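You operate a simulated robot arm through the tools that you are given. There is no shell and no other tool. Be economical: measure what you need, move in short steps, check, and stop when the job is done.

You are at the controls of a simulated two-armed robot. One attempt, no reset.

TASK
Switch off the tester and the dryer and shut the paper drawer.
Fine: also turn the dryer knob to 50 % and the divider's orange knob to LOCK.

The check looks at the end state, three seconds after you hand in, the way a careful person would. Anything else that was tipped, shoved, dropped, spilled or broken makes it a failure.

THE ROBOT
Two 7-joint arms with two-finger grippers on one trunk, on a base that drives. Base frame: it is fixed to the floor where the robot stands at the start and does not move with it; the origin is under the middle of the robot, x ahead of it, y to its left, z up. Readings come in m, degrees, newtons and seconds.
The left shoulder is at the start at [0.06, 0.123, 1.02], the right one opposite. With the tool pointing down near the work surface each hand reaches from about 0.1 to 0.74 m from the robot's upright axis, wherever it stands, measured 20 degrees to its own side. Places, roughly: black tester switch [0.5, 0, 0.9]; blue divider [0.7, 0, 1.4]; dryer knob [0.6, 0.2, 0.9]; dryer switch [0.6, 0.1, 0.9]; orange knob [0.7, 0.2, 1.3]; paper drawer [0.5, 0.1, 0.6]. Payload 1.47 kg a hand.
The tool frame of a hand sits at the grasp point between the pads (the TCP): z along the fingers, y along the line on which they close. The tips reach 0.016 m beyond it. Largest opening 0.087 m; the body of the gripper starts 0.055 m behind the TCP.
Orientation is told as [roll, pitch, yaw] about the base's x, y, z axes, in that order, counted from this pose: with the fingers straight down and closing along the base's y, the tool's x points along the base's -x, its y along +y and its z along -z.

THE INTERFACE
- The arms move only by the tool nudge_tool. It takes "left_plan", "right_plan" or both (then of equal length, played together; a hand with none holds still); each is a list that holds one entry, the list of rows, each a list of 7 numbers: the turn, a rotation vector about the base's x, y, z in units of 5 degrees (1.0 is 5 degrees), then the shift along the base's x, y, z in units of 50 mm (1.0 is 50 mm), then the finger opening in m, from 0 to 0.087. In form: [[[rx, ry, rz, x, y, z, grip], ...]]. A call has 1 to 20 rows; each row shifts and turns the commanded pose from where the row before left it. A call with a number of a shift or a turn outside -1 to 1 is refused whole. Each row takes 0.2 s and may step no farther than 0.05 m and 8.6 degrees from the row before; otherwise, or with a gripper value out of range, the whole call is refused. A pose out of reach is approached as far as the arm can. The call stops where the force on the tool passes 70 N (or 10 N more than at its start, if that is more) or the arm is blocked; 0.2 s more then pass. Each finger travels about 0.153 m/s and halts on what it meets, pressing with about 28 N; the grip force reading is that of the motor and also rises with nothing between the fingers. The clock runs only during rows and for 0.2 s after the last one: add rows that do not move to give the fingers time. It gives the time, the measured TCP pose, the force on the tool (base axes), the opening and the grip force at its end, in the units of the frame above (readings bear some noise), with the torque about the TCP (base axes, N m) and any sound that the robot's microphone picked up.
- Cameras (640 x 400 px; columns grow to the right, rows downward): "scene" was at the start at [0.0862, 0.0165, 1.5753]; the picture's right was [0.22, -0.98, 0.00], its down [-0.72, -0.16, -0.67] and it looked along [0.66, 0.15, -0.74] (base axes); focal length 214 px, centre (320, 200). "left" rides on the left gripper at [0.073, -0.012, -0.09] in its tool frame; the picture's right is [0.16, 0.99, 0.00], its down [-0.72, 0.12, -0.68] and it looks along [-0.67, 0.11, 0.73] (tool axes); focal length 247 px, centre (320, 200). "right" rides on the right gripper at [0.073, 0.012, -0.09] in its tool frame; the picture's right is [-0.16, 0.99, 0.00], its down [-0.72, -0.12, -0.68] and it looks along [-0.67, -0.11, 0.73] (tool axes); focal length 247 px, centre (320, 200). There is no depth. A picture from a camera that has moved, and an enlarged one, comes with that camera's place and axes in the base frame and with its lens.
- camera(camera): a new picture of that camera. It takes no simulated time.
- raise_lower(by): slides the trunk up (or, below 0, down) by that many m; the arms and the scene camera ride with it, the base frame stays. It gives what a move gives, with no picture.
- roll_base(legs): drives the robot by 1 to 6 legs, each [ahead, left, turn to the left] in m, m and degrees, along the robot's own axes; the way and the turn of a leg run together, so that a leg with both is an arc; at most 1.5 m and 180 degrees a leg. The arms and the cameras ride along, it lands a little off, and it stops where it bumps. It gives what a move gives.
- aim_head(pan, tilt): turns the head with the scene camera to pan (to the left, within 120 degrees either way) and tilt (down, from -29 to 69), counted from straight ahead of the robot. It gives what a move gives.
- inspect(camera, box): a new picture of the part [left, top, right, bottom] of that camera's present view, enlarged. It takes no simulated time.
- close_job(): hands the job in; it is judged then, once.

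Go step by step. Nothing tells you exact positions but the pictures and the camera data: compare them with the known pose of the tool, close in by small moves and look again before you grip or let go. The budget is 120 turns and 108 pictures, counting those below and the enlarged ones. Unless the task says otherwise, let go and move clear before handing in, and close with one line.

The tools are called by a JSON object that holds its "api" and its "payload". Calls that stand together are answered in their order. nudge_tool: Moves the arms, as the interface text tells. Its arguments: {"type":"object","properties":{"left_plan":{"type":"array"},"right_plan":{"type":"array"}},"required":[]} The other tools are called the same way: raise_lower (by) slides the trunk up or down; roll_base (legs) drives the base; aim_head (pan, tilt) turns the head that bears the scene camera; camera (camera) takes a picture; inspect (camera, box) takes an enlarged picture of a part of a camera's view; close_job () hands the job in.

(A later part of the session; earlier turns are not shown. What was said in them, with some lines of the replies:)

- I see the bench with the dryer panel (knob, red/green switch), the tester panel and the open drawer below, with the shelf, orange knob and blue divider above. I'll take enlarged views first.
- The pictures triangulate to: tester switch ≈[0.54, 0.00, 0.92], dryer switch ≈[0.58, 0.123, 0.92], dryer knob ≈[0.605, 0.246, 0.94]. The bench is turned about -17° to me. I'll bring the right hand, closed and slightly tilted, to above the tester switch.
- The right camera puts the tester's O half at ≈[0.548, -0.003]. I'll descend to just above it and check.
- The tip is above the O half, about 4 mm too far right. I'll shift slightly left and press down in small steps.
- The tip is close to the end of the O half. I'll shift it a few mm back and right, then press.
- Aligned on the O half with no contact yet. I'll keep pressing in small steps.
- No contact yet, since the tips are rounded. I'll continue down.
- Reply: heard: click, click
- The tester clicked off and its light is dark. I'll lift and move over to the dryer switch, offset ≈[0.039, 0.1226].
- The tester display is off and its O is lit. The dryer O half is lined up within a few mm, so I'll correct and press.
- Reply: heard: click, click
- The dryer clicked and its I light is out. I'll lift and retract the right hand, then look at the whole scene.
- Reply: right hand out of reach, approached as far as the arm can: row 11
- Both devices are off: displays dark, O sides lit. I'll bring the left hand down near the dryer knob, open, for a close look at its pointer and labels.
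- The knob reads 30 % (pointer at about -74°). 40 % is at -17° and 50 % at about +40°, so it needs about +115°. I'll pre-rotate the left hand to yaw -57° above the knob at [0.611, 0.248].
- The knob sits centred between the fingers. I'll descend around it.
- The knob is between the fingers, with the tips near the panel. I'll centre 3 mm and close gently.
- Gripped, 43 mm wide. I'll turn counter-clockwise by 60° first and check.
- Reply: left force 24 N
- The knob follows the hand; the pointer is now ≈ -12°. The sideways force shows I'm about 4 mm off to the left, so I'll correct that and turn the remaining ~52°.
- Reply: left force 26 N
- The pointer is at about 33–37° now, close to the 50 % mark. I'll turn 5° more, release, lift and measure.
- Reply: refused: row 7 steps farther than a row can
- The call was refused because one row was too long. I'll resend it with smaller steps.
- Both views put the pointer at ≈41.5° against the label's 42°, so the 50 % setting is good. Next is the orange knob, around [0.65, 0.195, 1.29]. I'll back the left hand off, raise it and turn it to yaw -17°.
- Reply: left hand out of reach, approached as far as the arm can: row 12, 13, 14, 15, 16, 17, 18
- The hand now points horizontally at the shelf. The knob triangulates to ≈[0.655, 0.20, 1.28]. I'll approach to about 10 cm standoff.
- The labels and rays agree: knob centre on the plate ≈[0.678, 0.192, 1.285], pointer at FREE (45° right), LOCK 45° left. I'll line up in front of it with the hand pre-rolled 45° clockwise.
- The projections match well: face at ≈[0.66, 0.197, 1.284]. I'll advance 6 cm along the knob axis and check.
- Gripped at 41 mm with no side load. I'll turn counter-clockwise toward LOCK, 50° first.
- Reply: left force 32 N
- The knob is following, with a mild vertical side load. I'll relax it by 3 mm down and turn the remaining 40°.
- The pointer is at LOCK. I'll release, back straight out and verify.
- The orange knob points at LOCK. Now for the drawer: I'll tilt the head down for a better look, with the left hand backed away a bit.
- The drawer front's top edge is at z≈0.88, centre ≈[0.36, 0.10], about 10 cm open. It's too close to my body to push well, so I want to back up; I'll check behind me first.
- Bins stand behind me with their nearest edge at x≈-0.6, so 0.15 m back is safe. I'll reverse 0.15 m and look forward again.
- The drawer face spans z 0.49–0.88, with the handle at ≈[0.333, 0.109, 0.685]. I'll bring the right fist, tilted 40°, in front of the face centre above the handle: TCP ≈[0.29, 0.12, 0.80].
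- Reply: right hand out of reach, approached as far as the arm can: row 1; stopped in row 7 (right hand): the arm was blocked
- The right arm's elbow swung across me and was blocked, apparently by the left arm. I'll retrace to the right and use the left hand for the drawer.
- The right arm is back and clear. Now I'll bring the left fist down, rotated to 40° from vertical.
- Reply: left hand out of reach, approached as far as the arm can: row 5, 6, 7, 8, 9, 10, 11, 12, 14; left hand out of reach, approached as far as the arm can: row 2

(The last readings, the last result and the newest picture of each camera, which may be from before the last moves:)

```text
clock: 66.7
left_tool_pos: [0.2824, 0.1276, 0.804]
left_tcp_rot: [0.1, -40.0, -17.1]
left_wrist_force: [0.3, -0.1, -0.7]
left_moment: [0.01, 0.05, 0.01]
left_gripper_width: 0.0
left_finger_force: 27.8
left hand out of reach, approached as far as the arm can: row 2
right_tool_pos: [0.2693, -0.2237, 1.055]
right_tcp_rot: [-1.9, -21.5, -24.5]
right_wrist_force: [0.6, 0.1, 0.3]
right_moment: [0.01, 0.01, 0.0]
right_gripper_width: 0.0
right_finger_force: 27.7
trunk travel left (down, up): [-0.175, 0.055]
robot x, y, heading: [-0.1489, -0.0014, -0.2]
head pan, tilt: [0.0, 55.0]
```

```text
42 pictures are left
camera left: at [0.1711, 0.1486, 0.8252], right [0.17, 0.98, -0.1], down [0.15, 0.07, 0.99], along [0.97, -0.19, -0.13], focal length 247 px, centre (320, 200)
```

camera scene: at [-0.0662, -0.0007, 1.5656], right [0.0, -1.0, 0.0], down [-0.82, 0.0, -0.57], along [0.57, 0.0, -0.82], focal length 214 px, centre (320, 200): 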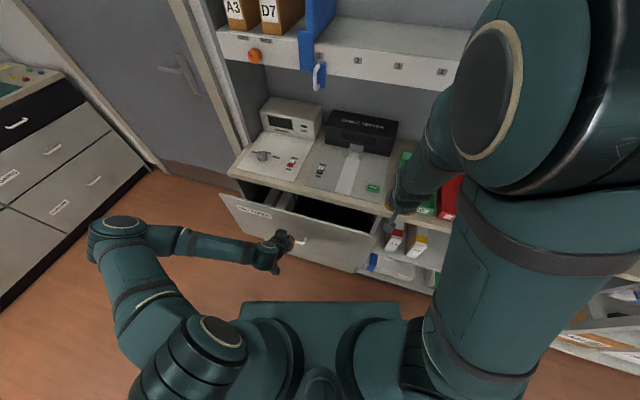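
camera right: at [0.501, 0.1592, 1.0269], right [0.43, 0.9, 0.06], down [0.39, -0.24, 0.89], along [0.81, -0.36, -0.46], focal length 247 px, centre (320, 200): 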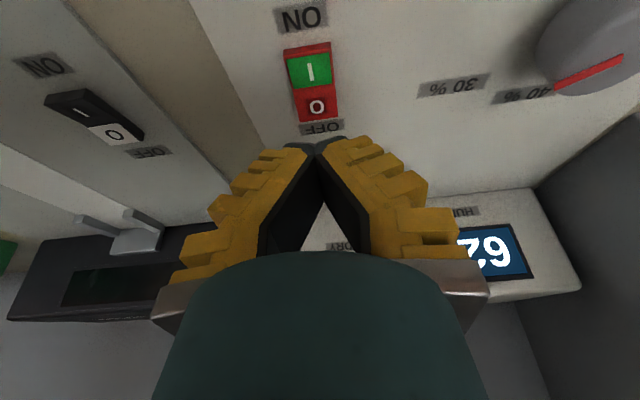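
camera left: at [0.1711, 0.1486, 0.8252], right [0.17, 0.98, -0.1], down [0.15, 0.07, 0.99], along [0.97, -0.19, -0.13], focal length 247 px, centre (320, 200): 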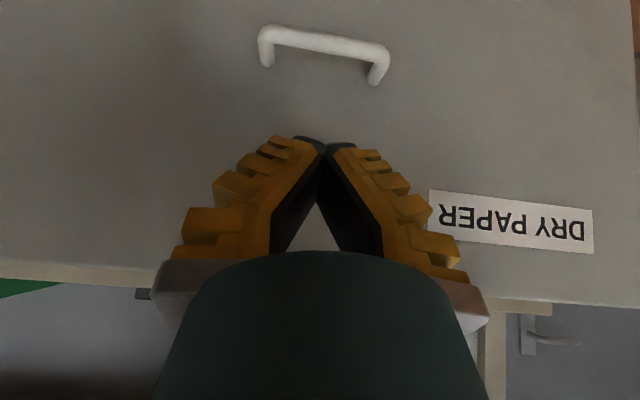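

The fist is in front of the drawer face, just above the handle. I'll push along the bench direction.

{"api": "nudge_tool", "payload": {"left_plan": [[[0, 0, 0, 0.383, -0.116, 0, 0.0], [0, 0, 0, 0.383, -0.116, 0, 0.0], [0, 0, 0, 0.383, -0.116, 0, 0.0], [0, 0, 0, 0.287, -0.087, 0, 0.0], [0, 0, 0, 0.287, -0.087, 0, 0.0]]]}}

{"api": "camera", "payload": {"camera": "scene"}}

```text
clock: 67.9
left_tool_pos: [0.3681, 0.1034, 0.802]
left_tcp_rot: [-0.1, -40.0, -17.0]
left_wrist_force: [-0.8, 0.9, -0.5]
left_moment: [-0.03, 0.04, 0.02]
left_gripper_width: 0.0001
left_finger_force: 27.8
left hand out of reach, approached as far as the arm can: row 5
right_tool_pos: [0.2701, -0.2226, 1.0539]
right_tcp_rot: [-2.0, -21.6, -24.5]
right_wrist_force: [-0.8, 0.2, -0.4]
right_moment: [-0.01, 0.02, 0.01]
right_gripper_width: 0.0
right_finger_force: 27.7
trunk travel left (down, up): [-0.175, 0.055]
robot x, y, heading: [-0.1431, -0.0041, 0.1]
head pan, tilt: [0.0, 55.0]
```

```text
41 pictures are left
camera scene: at [-0.0661, -0.0004, 1.5656], right [0.0, -1.0, 0.0], down [-0.82, 0.0, -0.57], along [0.57, 0.0, -0.82], focal length 214 px, centre (320, 200)
```

scene: 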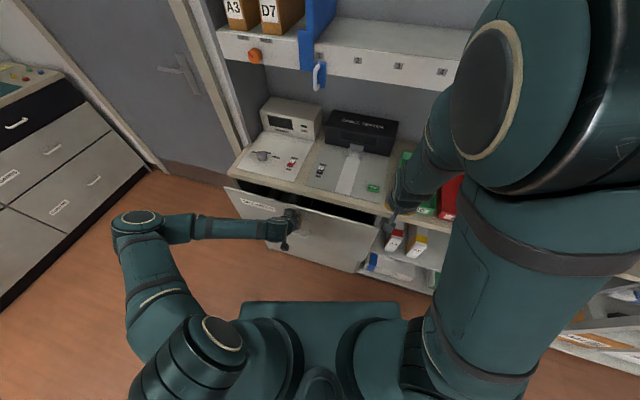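

The drawer is sliding in. I'll continue.

{"api": "nudge_tool", "payload": {"left_plan": [[[0, 0, 0, 0.287, -0.087, 0, 0.0], [0, 0, 0, 0.287, -0.087, 0, 0.0], [0, 0, 0, 0.287, -0.087, 0, 0.0], [0, 0, 0, 0.287, -0.087, 0, 0.0]]]}}

{"api": "camera", "payload": {"camera": "scene"}}

```text
clock: 68.9
left_tool_pos: [0.4121, 0.1142, 0.8153]
left_tcp_rot: [0.0, -40.0, -17.1]
left_wrist_force: [0.1, -0.2, 0.4]
left_moment: [0.0, 0.0, 0.04]
left_gripper_width: 0.0
left_finger_force: 28.4
left hand out of reach, approached as far as the arm can: row 1, 2, 3, 4
right_tool_pos: [0.2701, -0.223, 1.0535]
right_tcp_rot: [-1.9, -21.5, -24.4]
right_wrist_force: [0.2, 1.0, 0.3]
right_moment: [0.0, 0.01, 0.01]
right_gripper_width: 0.0002
right_finger_force: 27.8
trunk travel left (down, up): [-0.175, 0.055]
robot x, y, heading: [-0.1467, -0.0038, 0.1]
head pan, tilt: [0.0, 55.0]
```

```text
40 pictures are left
camera scene: at [-0.0657, -0.0006, 1.5655], right [0.0, -1.0, 0.0], down [-0.82, 0.0, -0.57], along [0.57, 0.0, -0.82], focal length 214 px, centre (320, 200)
```

scene: 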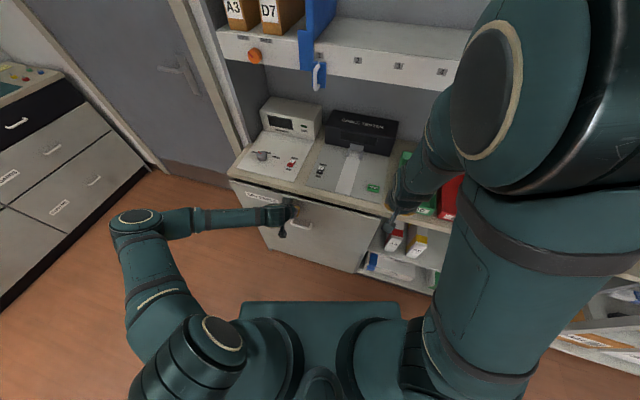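

{"api": "inspect", "payload": {"camera": "scene", "box": [210, 150, 410, 290]}}

```text
2.86 times, centred on (310, 220) of scene
camera zoom: at [-0.0657, -0.0006, 1.5655], right [0.0, -1.0, 0.0], down [-0.82, 0.0, -0.57], along [0.57, 0.0, -0.82], focal length 613 px, centre (349, 143)
```

zoom: 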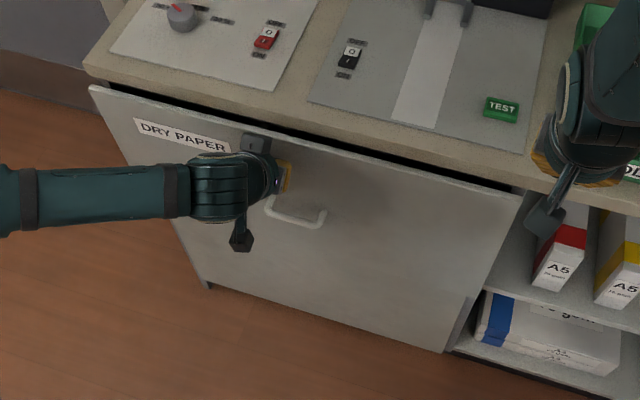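

About 2 cm remain and the arm is at its reach limit. I'll drive the base 2 cm along the push direction.

{"api": "roll_base", "payload": {"legs": [[0.02, -0.006, 0]]}}

{"api": "inspect", "payload": {"camera": "scene", "box": [210, 150, 410, 290]}}

```text
clock: 69.7
left_tool_pos: [0.4325, 0.1067, 0.8153]
left_tcp_rot: [-0.1, -39.9, -17.0]
left_wrist_force: [-0.7, 0.5, -0.4]
left_moment: [0.02, 0.03, 0.03]
left_gripper_width: 0.0001
left_finger_force: 28.1
right_tool_pos: [0.2909, -0.2305, 1.0541]
right_tcp_rot: [-1.8, -21.2, -24.5]
right_wrist_force: [0.5, -0.6, -0.2]
right_moment: [0.04, 0.06, 0.0]
right_gripper_width: 0.0
right_finger_force: 27.9
trunk travel left (down, up): [-0.175, 0.055]
robot x, y, heading: [-0.1276, -0.0064, -0.1]
head pan, tilt: [0.0, 55.0]
```

```text
2.86 times, centred on (310, 220) of scene
camera zoom: at [-0.0452, -0.0073, 1.5654], right [0.0, -1.0, 0.0], down [-0.82, 0.0, -0.57], along [0.57, 0.0, -0.82], focal length 613 px, centre (349, 143)
```

zoom: 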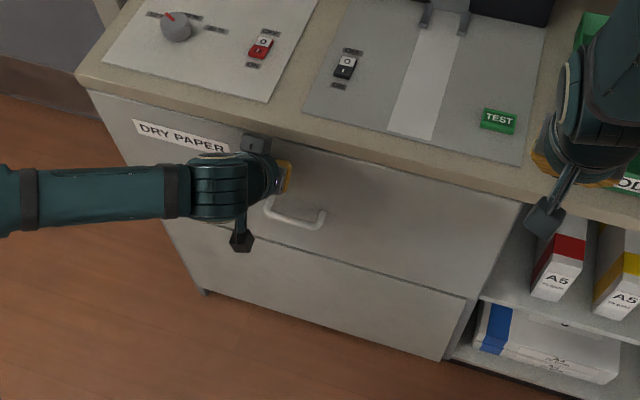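

Nearly flush, with no resistance yet. I'll drive another centimetre.

{"api": "roll_base", "payload": {"legs": [[0.01, -0.003, 0]]}}

{"api": "inspect", "payload": {"camera": "scene", "box": [210, 150, 410, 290]}}

```text
clock: 70.4
left_tool_pos: [0.436, 0.1064, 0.815]
left_tcp_rot: [-0.2, -39.6, -16.9]
left_wrist_force: [-52.7, 16.9, 1.8]
left_moment: [0.01, -0.12, -0.28]
left_gripper_width: 0.0061
left_finger_force: 27.4
right_tool_pos: [0.2949, -0.2308, 1.0558]
right_tcp_rot: [-1.8, -21.6, -24.5]
right_wrist_force: [0.0, -0.8, -0.3]
right_moment: [-0.03, 0.02, 0.0]
right_gripper_width: 0.0
right_finger_force: 27.8
trunk travel left (down, up): [-0.175, 0.055]
robot x, y, heading: [-0.1168, -0.0078, -0.1]
head pan, tilt: [0.0, 55.0]
```

```text
2.86 times, centred on (310, 220) of scene
camera zoom: at [-0.0427, -0.0077, 1.5658], right [0.0, -1.0, 0.0], down [-0.82, 0.0, -0.58], along [0.58, 0.0, -0.82], focal length 613 px, centre (349, 143)
```

zoom: 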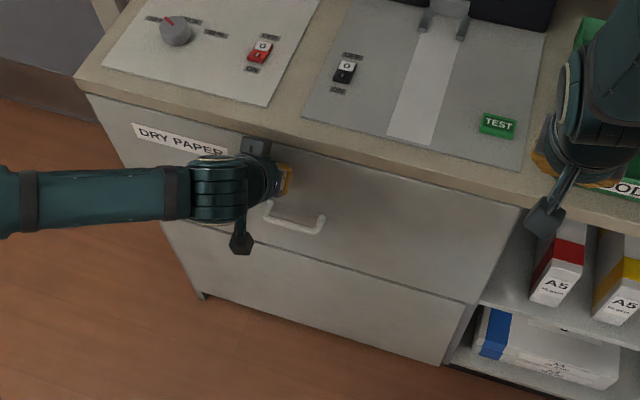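

The drawer is hard against its stop. I'll back off and check everything.

{"api": "roll_base", "payload": {"legs": [[-0.09, 0.027, 0]]}}

{"api": "nudge_tool", "payload": {"left_plan": [[[0, 0, 0, -0.4, 0.8, 0, 0.0], [0, 0, 0, -0.2, 0.9, 0, 0.0], [0, 0, 0, 0, 0.95, 0.2, 0.0], [0, 0, 0, 0, 0.95, 0.2, 0.0], [0, 0, 0, 0, 0.95, 0.2, 0.0]]]}}

{"api": "aim_head", "payload": {"pan": 5, "tilt": 45}}

{"api": "camera", "payload": {"camera": "scene"}}

```text
clock: 71.6
left_tool_pos: [0.3487, 0.1316, 0.8134]
left_tcp_rot: [-0.3, -39.4, -17.0]
left_wrist_force: [-0.2, -0.2, 0.1]
left_moment: [0.0, -0.04, 0.0]
left_gripper_width: 0.0002
left_finger_force: 28.4
right_tool_pos: [0.2079, -0.2056, 1.0543]
right_tcp_rot: [-1.9, -21.4, -24.6]
right_wrist_force: [-0.9, 0.1, 0.2]
right_moment: [-0.02, -0.04, -0.03]
right_gripper_width: 0.0
right_finger_force: 28.7
trunk travel left (down, up): [-0.175, 0.055]
robot x, y, heading: [-0.2081, 0.0179, -0.1]
head pan, tilt: [0.0, 55.0]
```

```text
clock: 72.8
left_tool_pos: [0.3201, 0.3601, 0.8419]
left_tcp_rot: [-0.3, -39.5, -16.9]
left_wrist_force: [0.1, 0.3, 0.6]
left_moment: [-0.01, 0.01, 0.0]
left_gripper_width: 0.0
left_finger_force: 27.7
right_tool_pos: [0.2094, -0.2076, 1.0551]
right_tcp_rot: [-1.9, -21.5, -24.6]
right_wrist_force: [-0.8, 0.2, 0.7]
right_moment: [-0.01, 0.0, 0.0]
right_gripper_width: 0.0001
right_finger_force: 28.1
trunk travel left (down, up): [-0.175, 0.055]
robot x, y, heading: [-0.2099, 0.0138, 0.0]
head pan, tilt: [0.0, 55.0]
```

```text
clock: 73.5
left_tool_pos: [0.3194, 0.3588, 0.8427]
left_tcp_rot: [-0.2, -39.6, -17.0]
left_wrist_force: [-0.3, -0.4, 0.3]
left_moment: [0.02, 0.01, 0.03]
left_gripper_width: 0.0
left_finger_force: 27.9
right_tool_pos: [0.2099, -0.2055, 1.0531]
right_tcp_rot: [-1.9, -21.6, -24.6]
right_wrist_force: [-0.6, 0.8, 0.3]
right_moment: [-0.03, 0.03, -0.01]
right_gripper_width: 0.0
right_finger_force: 28.7
trunk travel left (down, up): [-0.175, 0.055]
robot x, y, heading: [-0.2038, 0.0171, -0.3]
head pan, tilt: [5.0, 45.0]
```

```text
36 pictures are left
camera scene: at [-0.1167, 0.024, 1.5789], right [0.09, -1.0, 0.0], down [-0.7, -0.06, -0.71], along [0.7, 0.06, -0.71], focal length 214 px, centre (320, 200)
```

scene: 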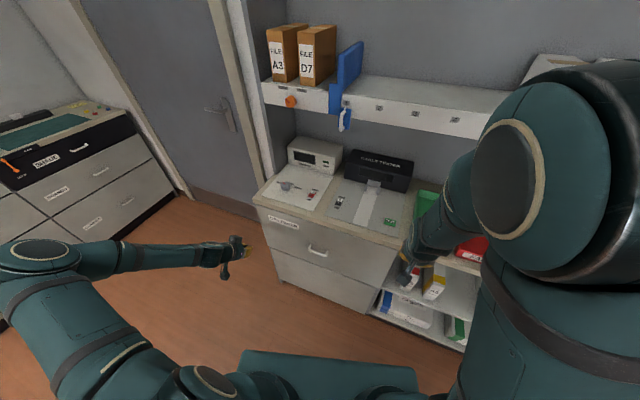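

{"api": "inspect", "payload": {"camera": "scene", "box": [250, 130, 420, 310]}}

{"api": "inspect", "payload": {"camera": "scene", "box": [260, 80, 360, 220]}}

{"api": "inspect", "payload": {"camera": "scene", "box": [260, 165, 340, 215]}}

```text
2.22 times, centred on (335, 220) of scene
camera zoom: at [-0.1167, 0.024, 1.5789], right [0.09, -1.0, 0.0], down [-0.7, -0.06, -0.71], along [0.7, 0.06, -0.71], focal length 477 px, centre (287, 156)
```

zoom: 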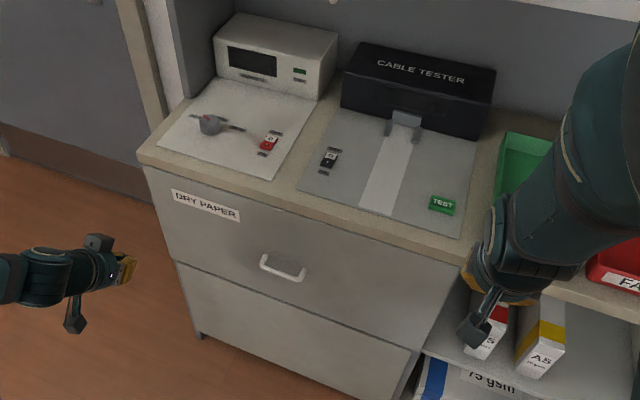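

```text
2.86 times, centred on (310, 150) of scene
camera zoom: at [-0.1167, 0.024, 1.5789], right [0.09, -1.0, 0.0], down [-0.7, -0.06, -0.71], along [0.7, 0.06, -0.71], focal length 613 px, centre (349, 343)
```

zoom: 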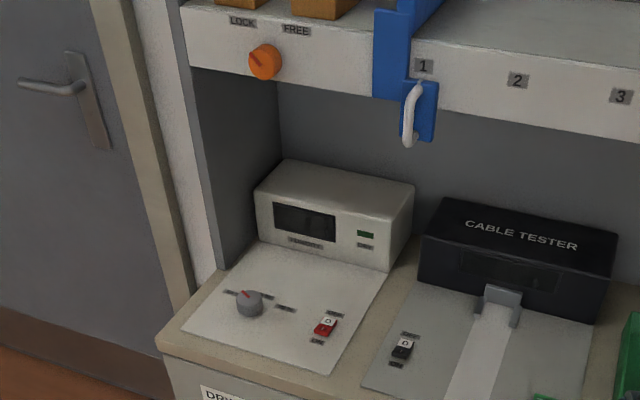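

```text
8.00 times, centred on (300, 190) of scene
camera zoom: at [-0.1167, 0.024, 1.5789], right [0.09, -1.0, 0.0], down [-0.7, -0.06, -0.71], along [0.7, 0.06, -0.71], focal length 1716 px, centre (480, 280)
```

zoom: 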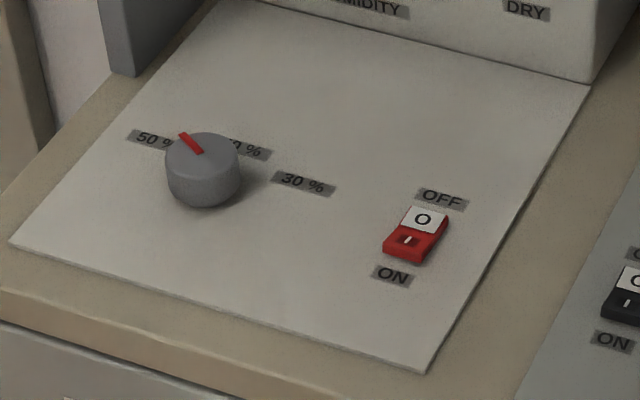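

Final check: tester and dryer are both off, the dryer knob is at 50 %, the orange knob is at LOCK, the drawer is flush, and both hands are clear.

{"api": "close_job", "payload": {}}

```text
The job is handed in.
```

The tester and dryer are off, the paper drawer is shut, the dryer knob is at 50 % and the orange knob is at LOCK; nothing else looked disturbed in the last pictures.
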